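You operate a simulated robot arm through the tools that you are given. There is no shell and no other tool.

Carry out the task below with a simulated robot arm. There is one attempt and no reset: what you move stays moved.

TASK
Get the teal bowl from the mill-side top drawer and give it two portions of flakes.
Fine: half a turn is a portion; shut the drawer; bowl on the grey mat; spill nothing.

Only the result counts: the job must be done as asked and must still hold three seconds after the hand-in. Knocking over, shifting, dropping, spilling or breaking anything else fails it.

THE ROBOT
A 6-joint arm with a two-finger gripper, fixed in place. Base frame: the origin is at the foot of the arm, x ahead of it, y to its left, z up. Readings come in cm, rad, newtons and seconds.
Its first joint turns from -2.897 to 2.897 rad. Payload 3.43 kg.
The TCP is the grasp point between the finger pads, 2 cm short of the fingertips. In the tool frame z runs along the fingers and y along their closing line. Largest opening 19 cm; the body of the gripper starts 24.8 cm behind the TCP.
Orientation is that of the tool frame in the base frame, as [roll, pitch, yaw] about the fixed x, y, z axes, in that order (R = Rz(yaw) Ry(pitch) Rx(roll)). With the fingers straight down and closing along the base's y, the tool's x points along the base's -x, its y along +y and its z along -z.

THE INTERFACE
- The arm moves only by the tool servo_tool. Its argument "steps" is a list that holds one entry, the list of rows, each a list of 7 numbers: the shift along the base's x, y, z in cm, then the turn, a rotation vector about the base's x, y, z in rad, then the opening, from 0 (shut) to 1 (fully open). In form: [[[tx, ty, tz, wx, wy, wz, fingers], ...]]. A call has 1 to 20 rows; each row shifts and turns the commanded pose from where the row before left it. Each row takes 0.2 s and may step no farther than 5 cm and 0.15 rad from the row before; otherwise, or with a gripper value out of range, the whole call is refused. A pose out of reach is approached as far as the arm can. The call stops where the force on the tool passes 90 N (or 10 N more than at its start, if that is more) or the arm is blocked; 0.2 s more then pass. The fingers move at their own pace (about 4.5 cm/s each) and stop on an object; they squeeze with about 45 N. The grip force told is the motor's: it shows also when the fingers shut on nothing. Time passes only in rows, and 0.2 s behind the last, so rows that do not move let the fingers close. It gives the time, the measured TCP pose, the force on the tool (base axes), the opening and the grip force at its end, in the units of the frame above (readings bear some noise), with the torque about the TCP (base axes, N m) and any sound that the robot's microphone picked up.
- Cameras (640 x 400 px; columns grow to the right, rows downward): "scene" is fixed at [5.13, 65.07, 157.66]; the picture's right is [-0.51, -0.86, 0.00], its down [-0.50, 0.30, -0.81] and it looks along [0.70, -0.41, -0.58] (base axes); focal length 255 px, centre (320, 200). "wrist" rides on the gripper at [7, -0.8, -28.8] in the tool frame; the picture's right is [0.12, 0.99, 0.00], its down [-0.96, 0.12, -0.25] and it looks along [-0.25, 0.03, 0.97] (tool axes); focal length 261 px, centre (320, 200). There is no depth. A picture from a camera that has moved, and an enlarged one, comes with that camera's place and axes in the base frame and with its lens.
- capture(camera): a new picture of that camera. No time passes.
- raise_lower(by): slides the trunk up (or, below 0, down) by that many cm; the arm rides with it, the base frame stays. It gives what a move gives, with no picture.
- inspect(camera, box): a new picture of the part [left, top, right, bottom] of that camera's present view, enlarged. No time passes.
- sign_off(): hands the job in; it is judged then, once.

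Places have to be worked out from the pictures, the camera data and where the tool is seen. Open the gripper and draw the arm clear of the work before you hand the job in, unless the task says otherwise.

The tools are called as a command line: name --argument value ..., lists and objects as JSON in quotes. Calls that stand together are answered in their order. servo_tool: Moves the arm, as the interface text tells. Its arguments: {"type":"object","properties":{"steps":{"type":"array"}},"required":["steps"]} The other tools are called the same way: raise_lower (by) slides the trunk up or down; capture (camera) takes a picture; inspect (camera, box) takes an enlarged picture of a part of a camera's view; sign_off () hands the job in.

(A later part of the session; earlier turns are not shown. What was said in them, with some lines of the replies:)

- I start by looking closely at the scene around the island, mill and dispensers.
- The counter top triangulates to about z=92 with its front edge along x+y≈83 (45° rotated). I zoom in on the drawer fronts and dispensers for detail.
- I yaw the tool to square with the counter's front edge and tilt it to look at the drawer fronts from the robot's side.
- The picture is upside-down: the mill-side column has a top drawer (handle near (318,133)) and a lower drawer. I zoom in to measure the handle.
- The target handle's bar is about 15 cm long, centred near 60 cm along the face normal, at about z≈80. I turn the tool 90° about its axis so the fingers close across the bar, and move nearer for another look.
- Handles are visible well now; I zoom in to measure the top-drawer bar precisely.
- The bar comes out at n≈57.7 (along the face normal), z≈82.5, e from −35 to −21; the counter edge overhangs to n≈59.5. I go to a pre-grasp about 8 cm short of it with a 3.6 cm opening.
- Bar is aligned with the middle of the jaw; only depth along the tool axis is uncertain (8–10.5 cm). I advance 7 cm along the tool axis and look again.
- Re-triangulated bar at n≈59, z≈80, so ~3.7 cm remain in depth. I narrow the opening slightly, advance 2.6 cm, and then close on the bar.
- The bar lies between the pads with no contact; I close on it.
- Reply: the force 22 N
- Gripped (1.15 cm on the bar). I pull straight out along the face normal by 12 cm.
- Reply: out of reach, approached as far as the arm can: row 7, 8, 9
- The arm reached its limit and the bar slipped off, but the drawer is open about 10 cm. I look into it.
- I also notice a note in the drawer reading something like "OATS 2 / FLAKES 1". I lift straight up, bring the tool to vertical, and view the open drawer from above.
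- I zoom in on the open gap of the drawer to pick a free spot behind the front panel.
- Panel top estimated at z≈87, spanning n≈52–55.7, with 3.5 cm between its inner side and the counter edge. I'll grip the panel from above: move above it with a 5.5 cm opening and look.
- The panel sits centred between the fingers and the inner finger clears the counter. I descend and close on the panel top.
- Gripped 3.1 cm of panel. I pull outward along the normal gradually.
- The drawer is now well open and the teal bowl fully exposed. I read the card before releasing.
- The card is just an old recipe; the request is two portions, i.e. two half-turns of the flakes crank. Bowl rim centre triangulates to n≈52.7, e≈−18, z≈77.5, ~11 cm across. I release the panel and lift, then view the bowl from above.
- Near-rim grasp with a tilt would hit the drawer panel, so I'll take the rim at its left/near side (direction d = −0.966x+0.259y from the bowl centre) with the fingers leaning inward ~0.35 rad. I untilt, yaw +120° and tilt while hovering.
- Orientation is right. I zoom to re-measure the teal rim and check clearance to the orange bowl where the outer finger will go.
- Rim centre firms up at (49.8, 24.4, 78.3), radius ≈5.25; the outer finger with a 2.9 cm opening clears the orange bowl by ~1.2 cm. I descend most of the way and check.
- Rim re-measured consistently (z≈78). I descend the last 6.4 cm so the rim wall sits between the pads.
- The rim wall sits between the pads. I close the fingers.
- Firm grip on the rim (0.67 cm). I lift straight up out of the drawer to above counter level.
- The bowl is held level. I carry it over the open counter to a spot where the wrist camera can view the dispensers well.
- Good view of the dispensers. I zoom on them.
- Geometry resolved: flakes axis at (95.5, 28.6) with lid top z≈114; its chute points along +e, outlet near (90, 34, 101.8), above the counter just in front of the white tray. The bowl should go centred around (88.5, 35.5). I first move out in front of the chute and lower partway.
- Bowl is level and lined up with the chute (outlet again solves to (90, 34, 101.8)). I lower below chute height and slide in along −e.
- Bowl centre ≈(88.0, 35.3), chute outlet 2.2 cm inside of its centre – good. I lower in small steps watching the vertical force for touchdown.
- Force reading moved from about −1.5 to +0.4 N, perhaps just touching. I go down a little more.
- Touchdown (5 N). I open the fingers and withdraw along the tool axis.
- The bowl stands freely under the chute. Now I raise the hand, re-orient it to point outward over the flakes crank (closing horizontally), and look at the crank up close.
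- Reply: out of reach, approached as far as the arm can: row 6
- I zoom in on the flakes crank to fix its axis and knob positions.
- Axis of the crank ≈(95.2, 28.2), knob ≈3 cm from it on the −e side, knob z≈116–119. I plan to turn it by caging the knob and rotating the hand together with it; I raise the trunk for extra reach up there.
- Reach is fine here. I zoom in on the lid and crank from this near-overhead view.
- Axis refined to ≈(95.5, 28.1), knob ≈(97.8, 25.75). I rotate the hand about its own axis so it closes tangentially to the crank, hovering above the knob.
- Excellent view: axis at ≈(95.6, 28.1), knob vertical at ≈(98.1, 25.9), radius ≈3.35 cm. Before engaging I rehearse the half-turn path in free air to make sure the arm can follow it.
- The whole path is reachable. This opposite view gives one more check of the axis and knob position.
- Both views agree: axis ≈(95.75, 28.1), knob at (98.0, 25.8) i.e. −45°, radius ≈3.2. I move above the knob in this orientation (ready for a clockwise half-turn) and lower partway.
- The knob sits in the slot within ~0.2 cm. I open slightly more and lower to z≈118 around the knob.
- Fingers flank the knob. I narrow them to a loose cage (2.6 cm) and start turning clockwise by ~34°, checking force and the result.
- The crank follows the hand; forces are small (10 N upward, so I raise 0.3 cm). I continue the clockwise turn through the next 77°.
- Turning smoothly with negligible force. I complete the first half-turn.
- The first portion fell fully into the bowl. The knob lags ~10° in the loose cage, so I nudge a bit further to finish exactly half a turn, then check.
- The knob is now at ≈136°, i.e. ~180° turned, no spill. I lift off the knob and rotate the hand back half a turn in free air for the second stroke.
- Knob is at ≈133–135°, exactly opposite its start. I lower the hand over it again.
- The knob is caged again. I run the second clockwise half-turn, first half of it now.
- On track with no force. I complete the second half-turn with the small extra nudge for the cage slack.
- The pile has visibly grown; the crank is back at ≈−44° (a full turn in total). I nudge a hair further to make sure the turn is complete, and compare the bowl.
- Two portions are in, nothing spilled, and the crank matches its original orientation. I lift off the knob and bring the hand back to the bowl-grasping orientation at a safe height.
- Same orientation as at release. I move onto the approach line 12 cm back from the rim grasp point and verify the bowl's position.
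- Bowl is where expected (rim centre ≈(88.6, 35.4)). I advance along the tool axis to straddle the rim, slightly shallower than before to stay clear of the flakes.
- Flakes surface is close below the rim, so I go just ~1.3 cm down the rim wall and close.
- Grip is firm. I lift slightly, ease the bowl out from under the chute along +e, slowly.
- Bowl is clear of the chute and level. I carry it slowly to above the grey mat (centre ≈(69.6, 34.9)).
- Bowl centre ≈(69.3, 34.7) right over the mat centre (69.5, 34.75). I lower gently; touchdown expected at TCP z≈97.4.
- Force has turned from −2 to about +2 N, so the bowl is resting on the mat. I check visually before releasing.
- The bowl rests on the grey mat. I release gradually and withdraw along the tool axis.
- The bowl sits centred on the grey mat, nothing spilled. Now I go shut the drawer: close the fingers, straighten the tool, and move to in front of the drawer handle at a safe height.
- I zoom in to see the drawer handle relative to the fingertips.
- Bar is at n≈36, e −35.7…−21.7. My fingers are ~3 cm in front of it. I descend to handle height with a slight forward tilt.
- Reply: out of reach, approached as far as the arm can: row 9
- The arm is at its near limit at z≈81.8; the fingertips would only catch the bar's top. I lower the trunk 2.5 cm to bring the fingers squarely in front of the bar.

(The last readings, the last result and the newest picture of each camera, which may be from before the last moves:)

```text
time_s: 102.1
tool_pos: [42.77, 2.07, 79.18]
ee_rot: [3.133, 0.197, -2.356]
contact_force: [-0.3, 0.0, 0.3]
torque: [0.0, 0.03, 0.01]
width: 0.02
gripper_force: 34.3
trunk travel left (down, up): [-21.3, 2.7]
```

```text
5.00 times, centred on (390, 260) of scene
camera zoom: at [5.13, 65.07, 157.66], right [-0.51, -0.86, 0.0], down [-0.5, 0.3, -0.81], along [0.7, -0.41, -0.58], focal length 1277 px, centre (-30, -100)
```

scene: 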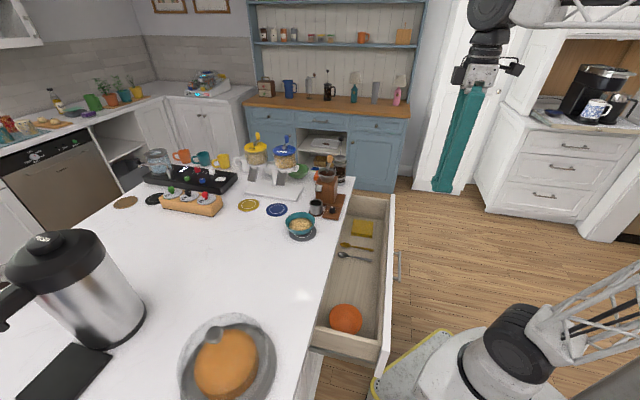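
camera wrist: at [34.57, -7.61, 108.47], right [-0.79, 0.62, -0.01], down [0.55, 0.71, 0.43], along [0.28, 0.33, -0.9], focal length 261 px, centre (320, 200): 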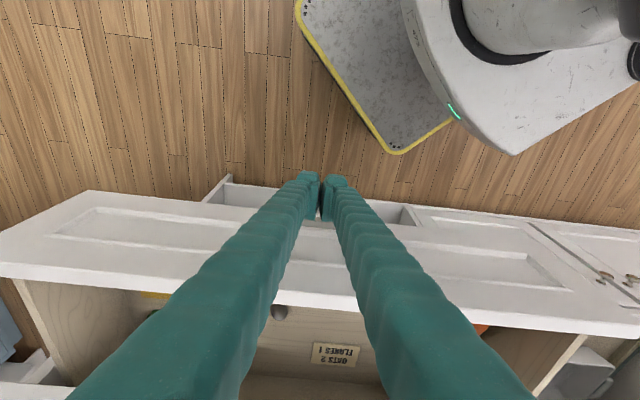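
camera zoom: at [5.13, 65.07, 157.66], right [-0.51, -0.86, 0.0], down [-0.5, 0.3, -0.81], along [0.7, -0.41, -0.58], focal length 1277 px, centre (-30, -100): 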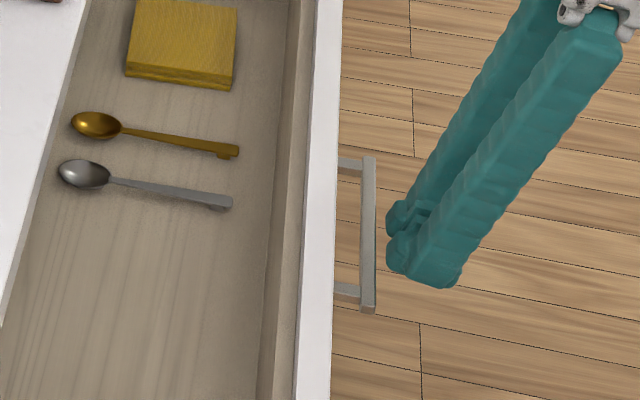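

Fingers are squarely in front of the bar. I push inward along +n smoothly.

servo_tool --steps '[[[0.2, 0.2, 0, 0, 0, 0, 0], [0.4, 0.4, 0, 0, 0, 0, 0], [0.5, 0.5, 0, 0, 0, 0, 0], [0.6, 0.6, 0, 0, 0, 0, 0], [0.7, 0.7, 0, 0, 0, 0, 0], [0.8, 0.8, 0, 0, 0, 0, 0], [0.8, 0.8, 0, 0, 0, 0, 0], [0.8, 0.8, 0, 0, 0, 0, 0], [0.8, 0.8, 0, 0, 0, 0, 0], [0.8, 0.8, 0, 0, 0, 0, 0], [0.8, 0.8, 0, 0, 0, 0, 0], [0.8, 0.8, 0, 0, 0, 0, 0], [0.8, 0.8, 0, 0, 0, 0, 0], [0.8, 0.8, 0, 0, 0, 0, 0], [0.8, 0.8, 0, 0, 0, 0, 0], [0.8, 0.8, 0, 0, 0, 0, 0], [0.7, 0.7, 0, 0, 0, 0, 0], [0.6, 0.6, 0, 0, 0, 0, 0], [0.4, 0.4, 0, 0, 0, 0, 0], [0.2, 0.2, 0, 0, 0, 0, 0]]]'

capture --camera "wrist"

inspect --camera "scene" --box '[270, 180, 430, 380]'

```text
time_s: 106.3
tool_pos: [55.63, 15.34, 79.34]
ee_rot: [3.133, 0.196, -2.357]
contact_force: [0.4, 1.0, 0.2]
torque: [0.0, -0.04, 0.0]
width: 0.0
gripper_force: 33.9
trunk travel left (down, up): [-21.3, 2.7]
```

```text
taken
camera wrist: at [47.68, 5.55, 106.05], right [-0.79, 0.62, -0.01], down [0.55, 0.71, 0.43], along [0.28, 0.33, -0.9], focal length 261 px, centre (320, 200)
```

wrist: 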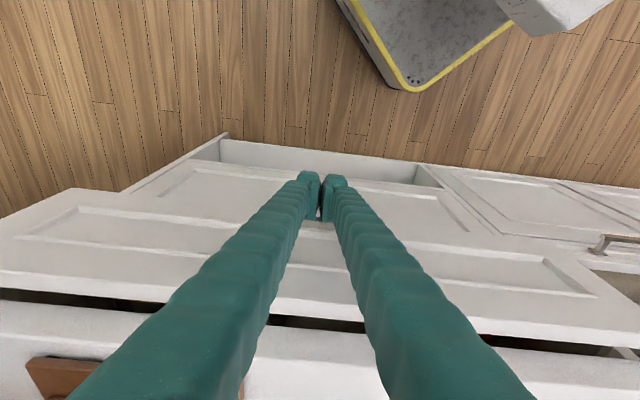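

```text
2.00 times, centred on (350, 280) of scene
camera zoom: at [5.13, 65.07, 157.66], right [-0.51, -0.86, 0.0], down [-0.5, 0.3, -0.81], along [0.7, -0.41, -0.58], focal length 511 px, centre (260, 40)
```

zoom: 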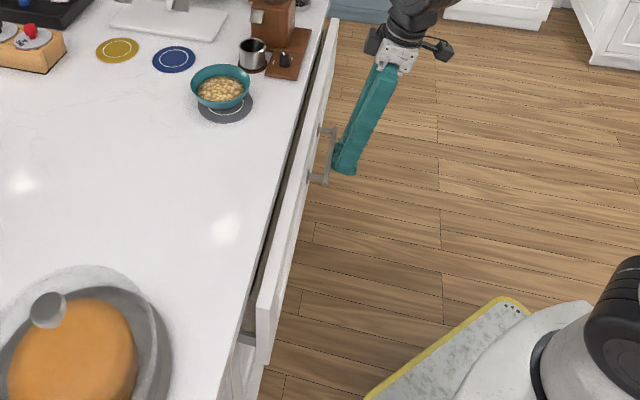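

About 5–6 cm remain. I continue pushing slowly.

servo_tool --steps '[[[0.3, 0.3, 0, 0, 0, 0, 0], [0.5, 0.5, 0, 0, 0, 0, 0], [0.5, 0.5, 0, 0, 0, 0, 0], [0.5, 0.5, 0, 0, 0, 0, 0], [0.5, 0.5, 0, 0, 0, 0, 0], [0.5, 0.5, 0, 0, 0, 0, 0], [0.4, 0.4, 0, 0, 0, 0, 0], [0.3, 0.3, 0, 0, 0, 0, 0], [0, 0, 0, 0, 0, 0, 0]]]'

inspect --camera "wrist" --box '[160, 120, 480, 330]'

inspect --camera "scene" --box '[290, 180, 390, 380]'

```text
time_s: 108.3
tool_pos: [59.25, 18.7, 79.29]
ee_rot: [3.131, 0.196, -2.352]
contact_force: [0.0, -1.1, -0.4]
torque: [0.03, -0.01, 0.03]
width: 0.02
gripper_force: 34.5
trunk travel left (down, up): [-21.3, 2.7]
```

```text
1.90 times, centred on (320, 225) of wrist
camera zoom: at [51.15, 8.97, 106.01], right [-0.79, 0.62, -0.01], down [0.55, 0.71, 0.43], along [0.28, 0.33, -0.9], focal length 496 px, centre (320, 152)
```

zoom: 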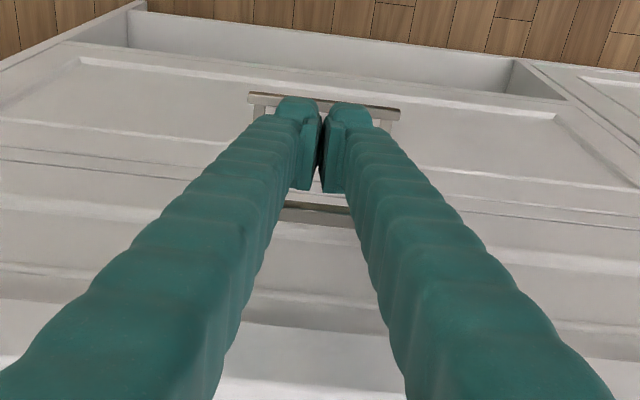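

```text
2.00 times, centred on (340, 280) of scene
camera zoom: at [5.13, 65.07, 157.66], right [-0.51, -0.86, 0.0], down [-0.5, 0.3, -0.81], along [0.7, -0.41, -0.58], focal length 511 px, centre (280, 40)
```

zoom: 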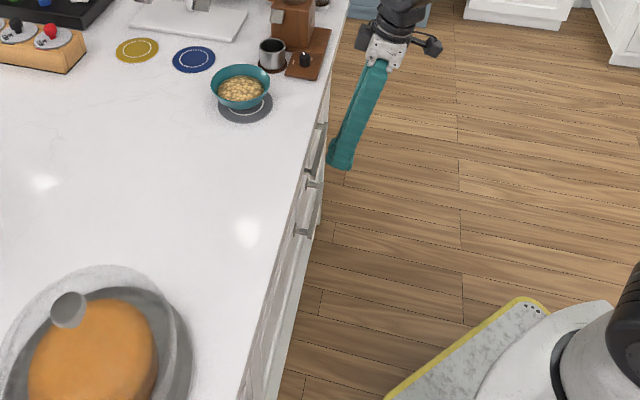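

Nearly shut with no resistance yet. I push in small increments until it bottoms out.

servo_tool --steps '[[[0.25, 0.25, 0, 0, 0, 0, 0], [0.25, 0.25, 0, 0, 0, 0, 0], [0.2, 0.2, 0, 0, 0, 0, 0], [0, 0, 0, 0, 0, 0, 0]]]'

servo_tool --steps '[[[0.2, 0.2, 0, 0, 0, 0, 0], [0.2, 0.2, 0, 0, 0, 0, 0], [0, 0, 0, 0, 0, 0, 0]]]'

inspect --camera "wrist" --box '[160, 120, 480, 330]'

```text
time_s: 109.3
tool_pos: [60.04, 19.48, 79.27]
ee_rot: [3.133, 0.198, -2.357]
contact_force: [0.7, 0.3, -0.4]
torque: [0.02, -0.01, -0.01]
width: 0.0
gripper_force: 34.2
trunk travel left (down, up): [-21.3, 2.7]
```

```text
time_s: 110.1
tool_pos: [60.12, 19.8, 79.21]
ee_rot: [3.131, 0.196, -2.357]
contact_force: [-12.6, -12.1, -3.4]
torque: [-0.08, 0.02, 0.05]
width: 0.6
gripper_force: 34.6
trunk travel left (down, up): [-21.3, 2.7]
```

```text
1.90 times, centred on (320, 225) of wrist
camera zoom: at [52.15, 9.99, 105.97], right [-0.79, 0.62, -0.01], down [0.55, 0.71, 0.43], along [0.28, 0.33, -0.9], focal length 496 px, centre (320, 152)
```

zoom: 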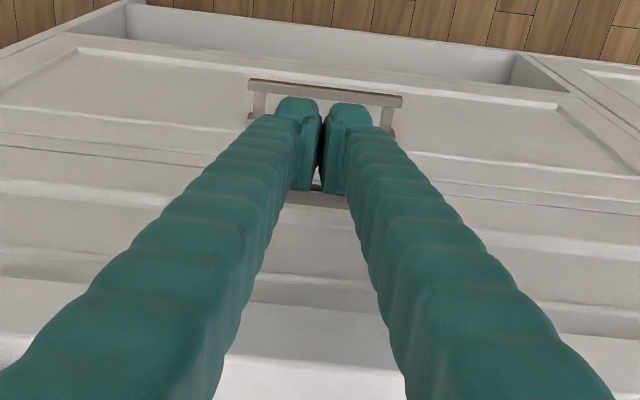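

Resistance of ~17 N: the drawer has bottomed out. One more small push to seat it, then I back off.

servo_tool --steps '[[[0.15, 0.15, 0, 0, 0, 0, 0], [0, 0, 0, 0, 0, 0, 0]]]'

servo_tool --steps '[[[-0.5, -0.5, 0, 0, 0, 0, 0], [-1.5, -1.5, 0, 0, 0, 0, 0], [-2.5, -2.5, 0, 0, 0, 0, 0], [-2.5, -2.5, 0, 0, 0, 0, 0], [-1.5, -1.5, 3, 0, 0, 0, 0], [0, 0, 4, 0, 0, 0, 0], [0, 0, 4, 0, 0, 0, 0], [0, 0, 4, 0, 0, 0, 0], [0, 0, 4, 0, 0, 0, 0], [0, 0, 4, 0, 0, 0, 0]]]'

capture --camera "wrist"

capture --camera "scene"

inspect --camera "scene" --box '[290, 180, 390, 380]'

```text
time_s: 110.7
tool_pos: [60.23, 19.71, 79.17]
ee_rot: [3.131, 0.194, -2.357]
contact_force: [-33.3, -36.6, -13.4]
torque: [-0.33, 0.04, -0.08]
width: 0.6
gripper_force: 34.1
trunk travel left (down, up): [-21.3, 2.7]
```

```text
time_s: 112.9
tool_pos: [52.17, 11.36, 102.21]
ee_rot: [3.132, 0.197, -2.356]
contact_force: [0.7, 0.2, 0.8]
torque: [-0.04, 0.08, -0.01]
width: 0.0
gripper_force: 34.3
trunk travel left (down, up): [-21.3, 2.7]
```

```text
taken
camera wrist: at [44.06, 1.7, 128.98], right [-0.79, 0.62, -0.01], down [0.55, 0.71, 0.43], along [0.28, 0.33, -0.9], focal length 261 px, centre (320, 200)
```

wrist: 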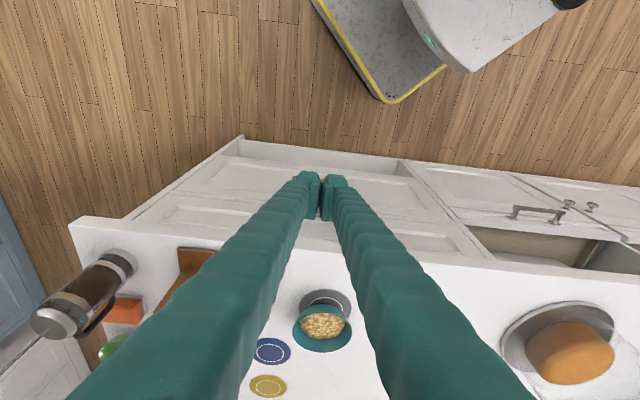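

```text
taken
```

scene: 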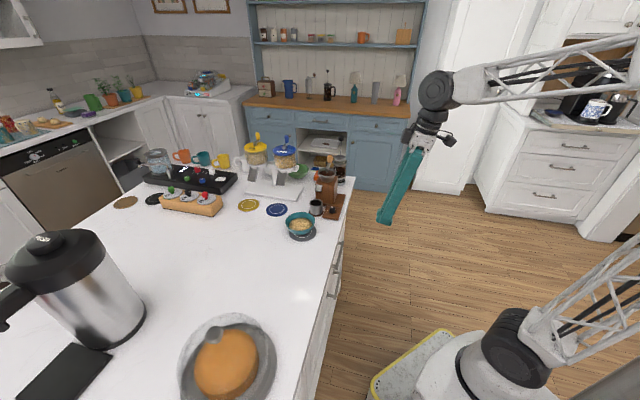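

```text
2.00 times, centred on (340, 280) of scene
camera zoom: at [5.13, 65.07, 157.66], right [-0.51, -0.86, 0.0], down [-0.5, 0.3, -0.81], along [0.7, -0.41, -0.58], focal length 511 px, centre (280, 40)
```

zoom: 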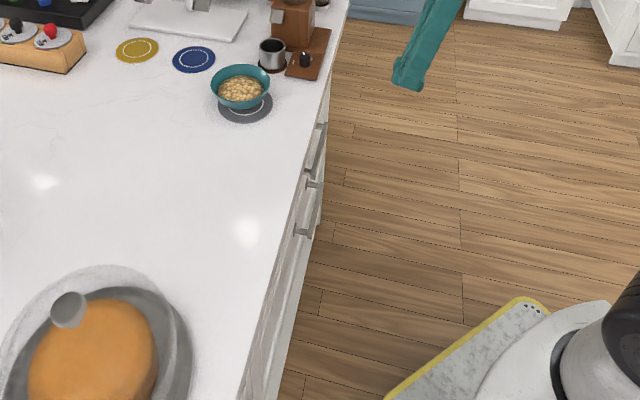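

The drawer is shut like at the start. I open the gripper, move clear, and do final checks of the bowl, dispensers and counter.

servo_tool --steps '[[[-1.5, -1.5, 4, 0, 0, 0, 0.5], [-1.5, -1.5, 4, -0.0707, 0.0707, 0, 1], [0, 0, 4, -0.0707, 0.0707, 0, 1], [0, 0, 3, 0, 0, 0, 1], [0, 0, 0, 0, 0, 0, 1], [0, 0, 0, 0, 0, 0, 1], [0, 0, 0, 0, 0, 0, 1], [0, 0, 0, 0, 0, 0, 1], [0, 0, 0, 0, 0, 0, 1]]]'

inspect --camera "scene" --box '[220, 120, 380, 250]'

inspect --camera "scene" --box '[250, 170, 340, 250]'

capture --camera "wrist"

```text
time_s: 114.9
tool_pos: [49.37, 8.46, 117.19]
ee_rot: [3.133, -0.004, -2.359]
contact_force: [-0.1, 0.9, -0.4]
torque: [-0.02, 0.04, -0.01]
width: 17.64
gripper_force: 0.1
trunk travel left (down, up): [-21.3, 2.7]
```

```text
3.08 times, centred on (300, 185) of scene
camera zoom: at [5.13, 65.07, 157.66], right [-0.51, -0.86, 0.0], down [-0.5, 0.3, -0.81], along [0.7, -0.41, -0.58], focal length 786 px, centre (382, 246)
```

zoom: 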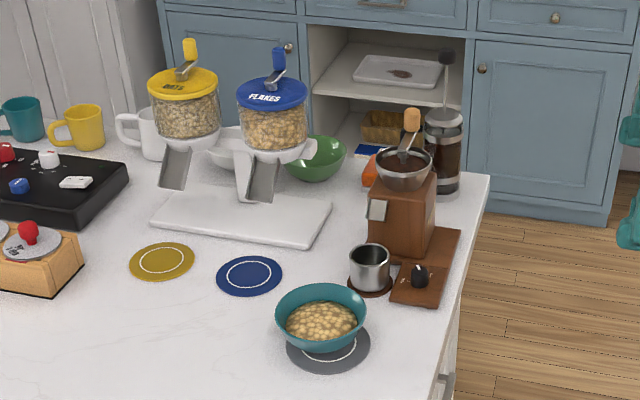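

```text
5.00 times, centred on (295, 210) of scene
camera zoom: at [5.13, 65.07, 157.66], right [-0.51, -0.86, 0.0], down [-0.5, 0.3, -0.81], along [0.7, -0.41, -0.58], focal length 1277 px, centre (445, 150)
```

zoom: 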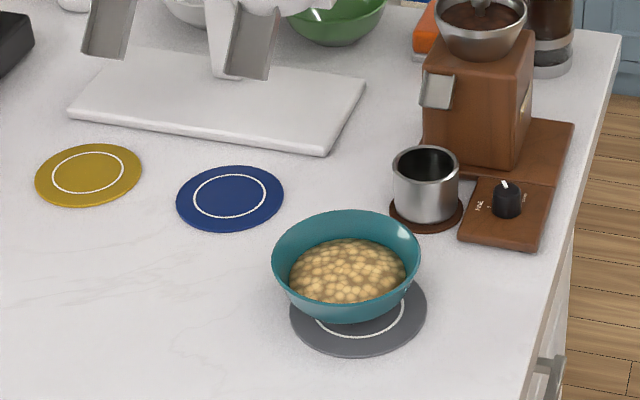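

```text
taken
camera wrist: at [45.15, 2.69, 145.89], right [-0.79, 0.62, 0.01], down [0.6, 0.76, 0.25], along [0.14, 0.2, -0.97], focal length 261 px, centre (320, 200)
```

wrist: 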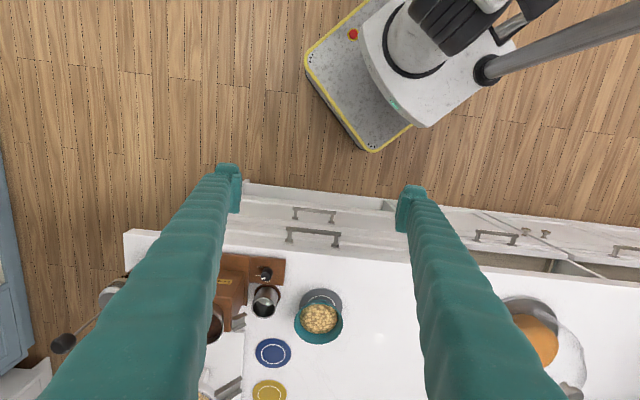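

Everything matches its starting place and the counter is clean. One last check of bowl centring on the mat.

inspect --camera "wrist" --box '[270, 260, 370, 360]'

inspect --camera "wrist" --box '[200, 160, 440, 300]'

```text
4.00 times, centred on (320, 310) of wrist
camera zoom: at [45.15, 2.69, 145.89], right [-0.79, 0.62, 0.01], down [0.6, 0.76, 0.25], along [0.14, 0.2, -0.97], focal length 1043 px, centre (320, -240)
```

zoom: 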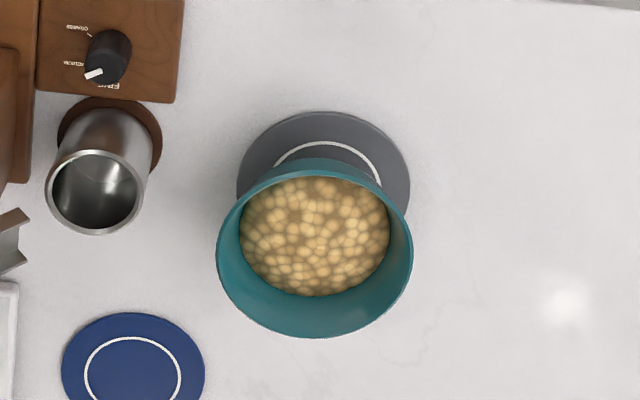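

```text
2.67 times, centred on (320, 230) of wrist
camera zoom: at [45.15, 2.69, 145.89], right [-0.79, 0.62, 0.01], down [0.6, 0.76, 0.25], along [0.14, 0.2, -0.97], focal length 695 px, centre (320, 120)
```

zoom: 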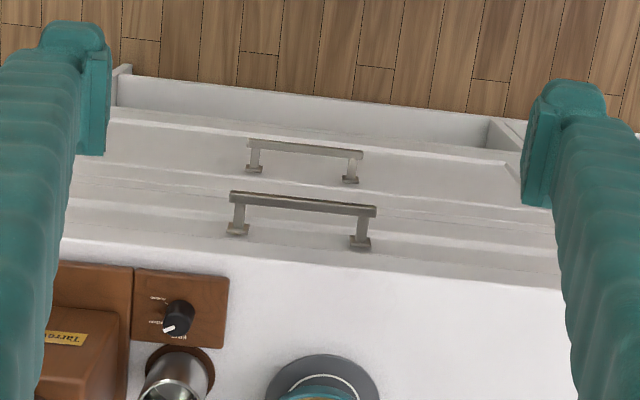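

The bowl is centred on the grey mat to within about 0.5 cm and holds two portions. The drawer is shut flush, nothing else has moved, and the gripper is open and clear. I hand the job in.

sign_off

```text
The job is handed in.
```

The teal bowl is on the grey mat with two portions of flakes in it, and the mill-side top drawer is shut. I handed the job in.

- **Flakes:** I turned the flakes crank clockwise through two half turns, one full turn in total. It ended back in its starting position, to within a few degrees judging by eye from the camera pictures. The pile in the bowl grew visibly after each half turn.
- **Spills:** I saw no flakes on the counter in the final pictures, and everything I handled went back cleanly.
- **Bowl:** It sits within about 0.5 cm of the centre of the grey mat.
- **Drawer:** I pushed it until it bottomed out against firm resistance, and it looks as it did at the start. A card in the drawer reads "OATS 2 / FLAKES 1". I took it as an old recipe and followed your instructions instead.
- **Everything else:** The dispensers, mill, mats and other bowls look to be where they started.

The gripper is open and the arm is clear of the work. I haven't seen the result of the three-second check after hand-in.
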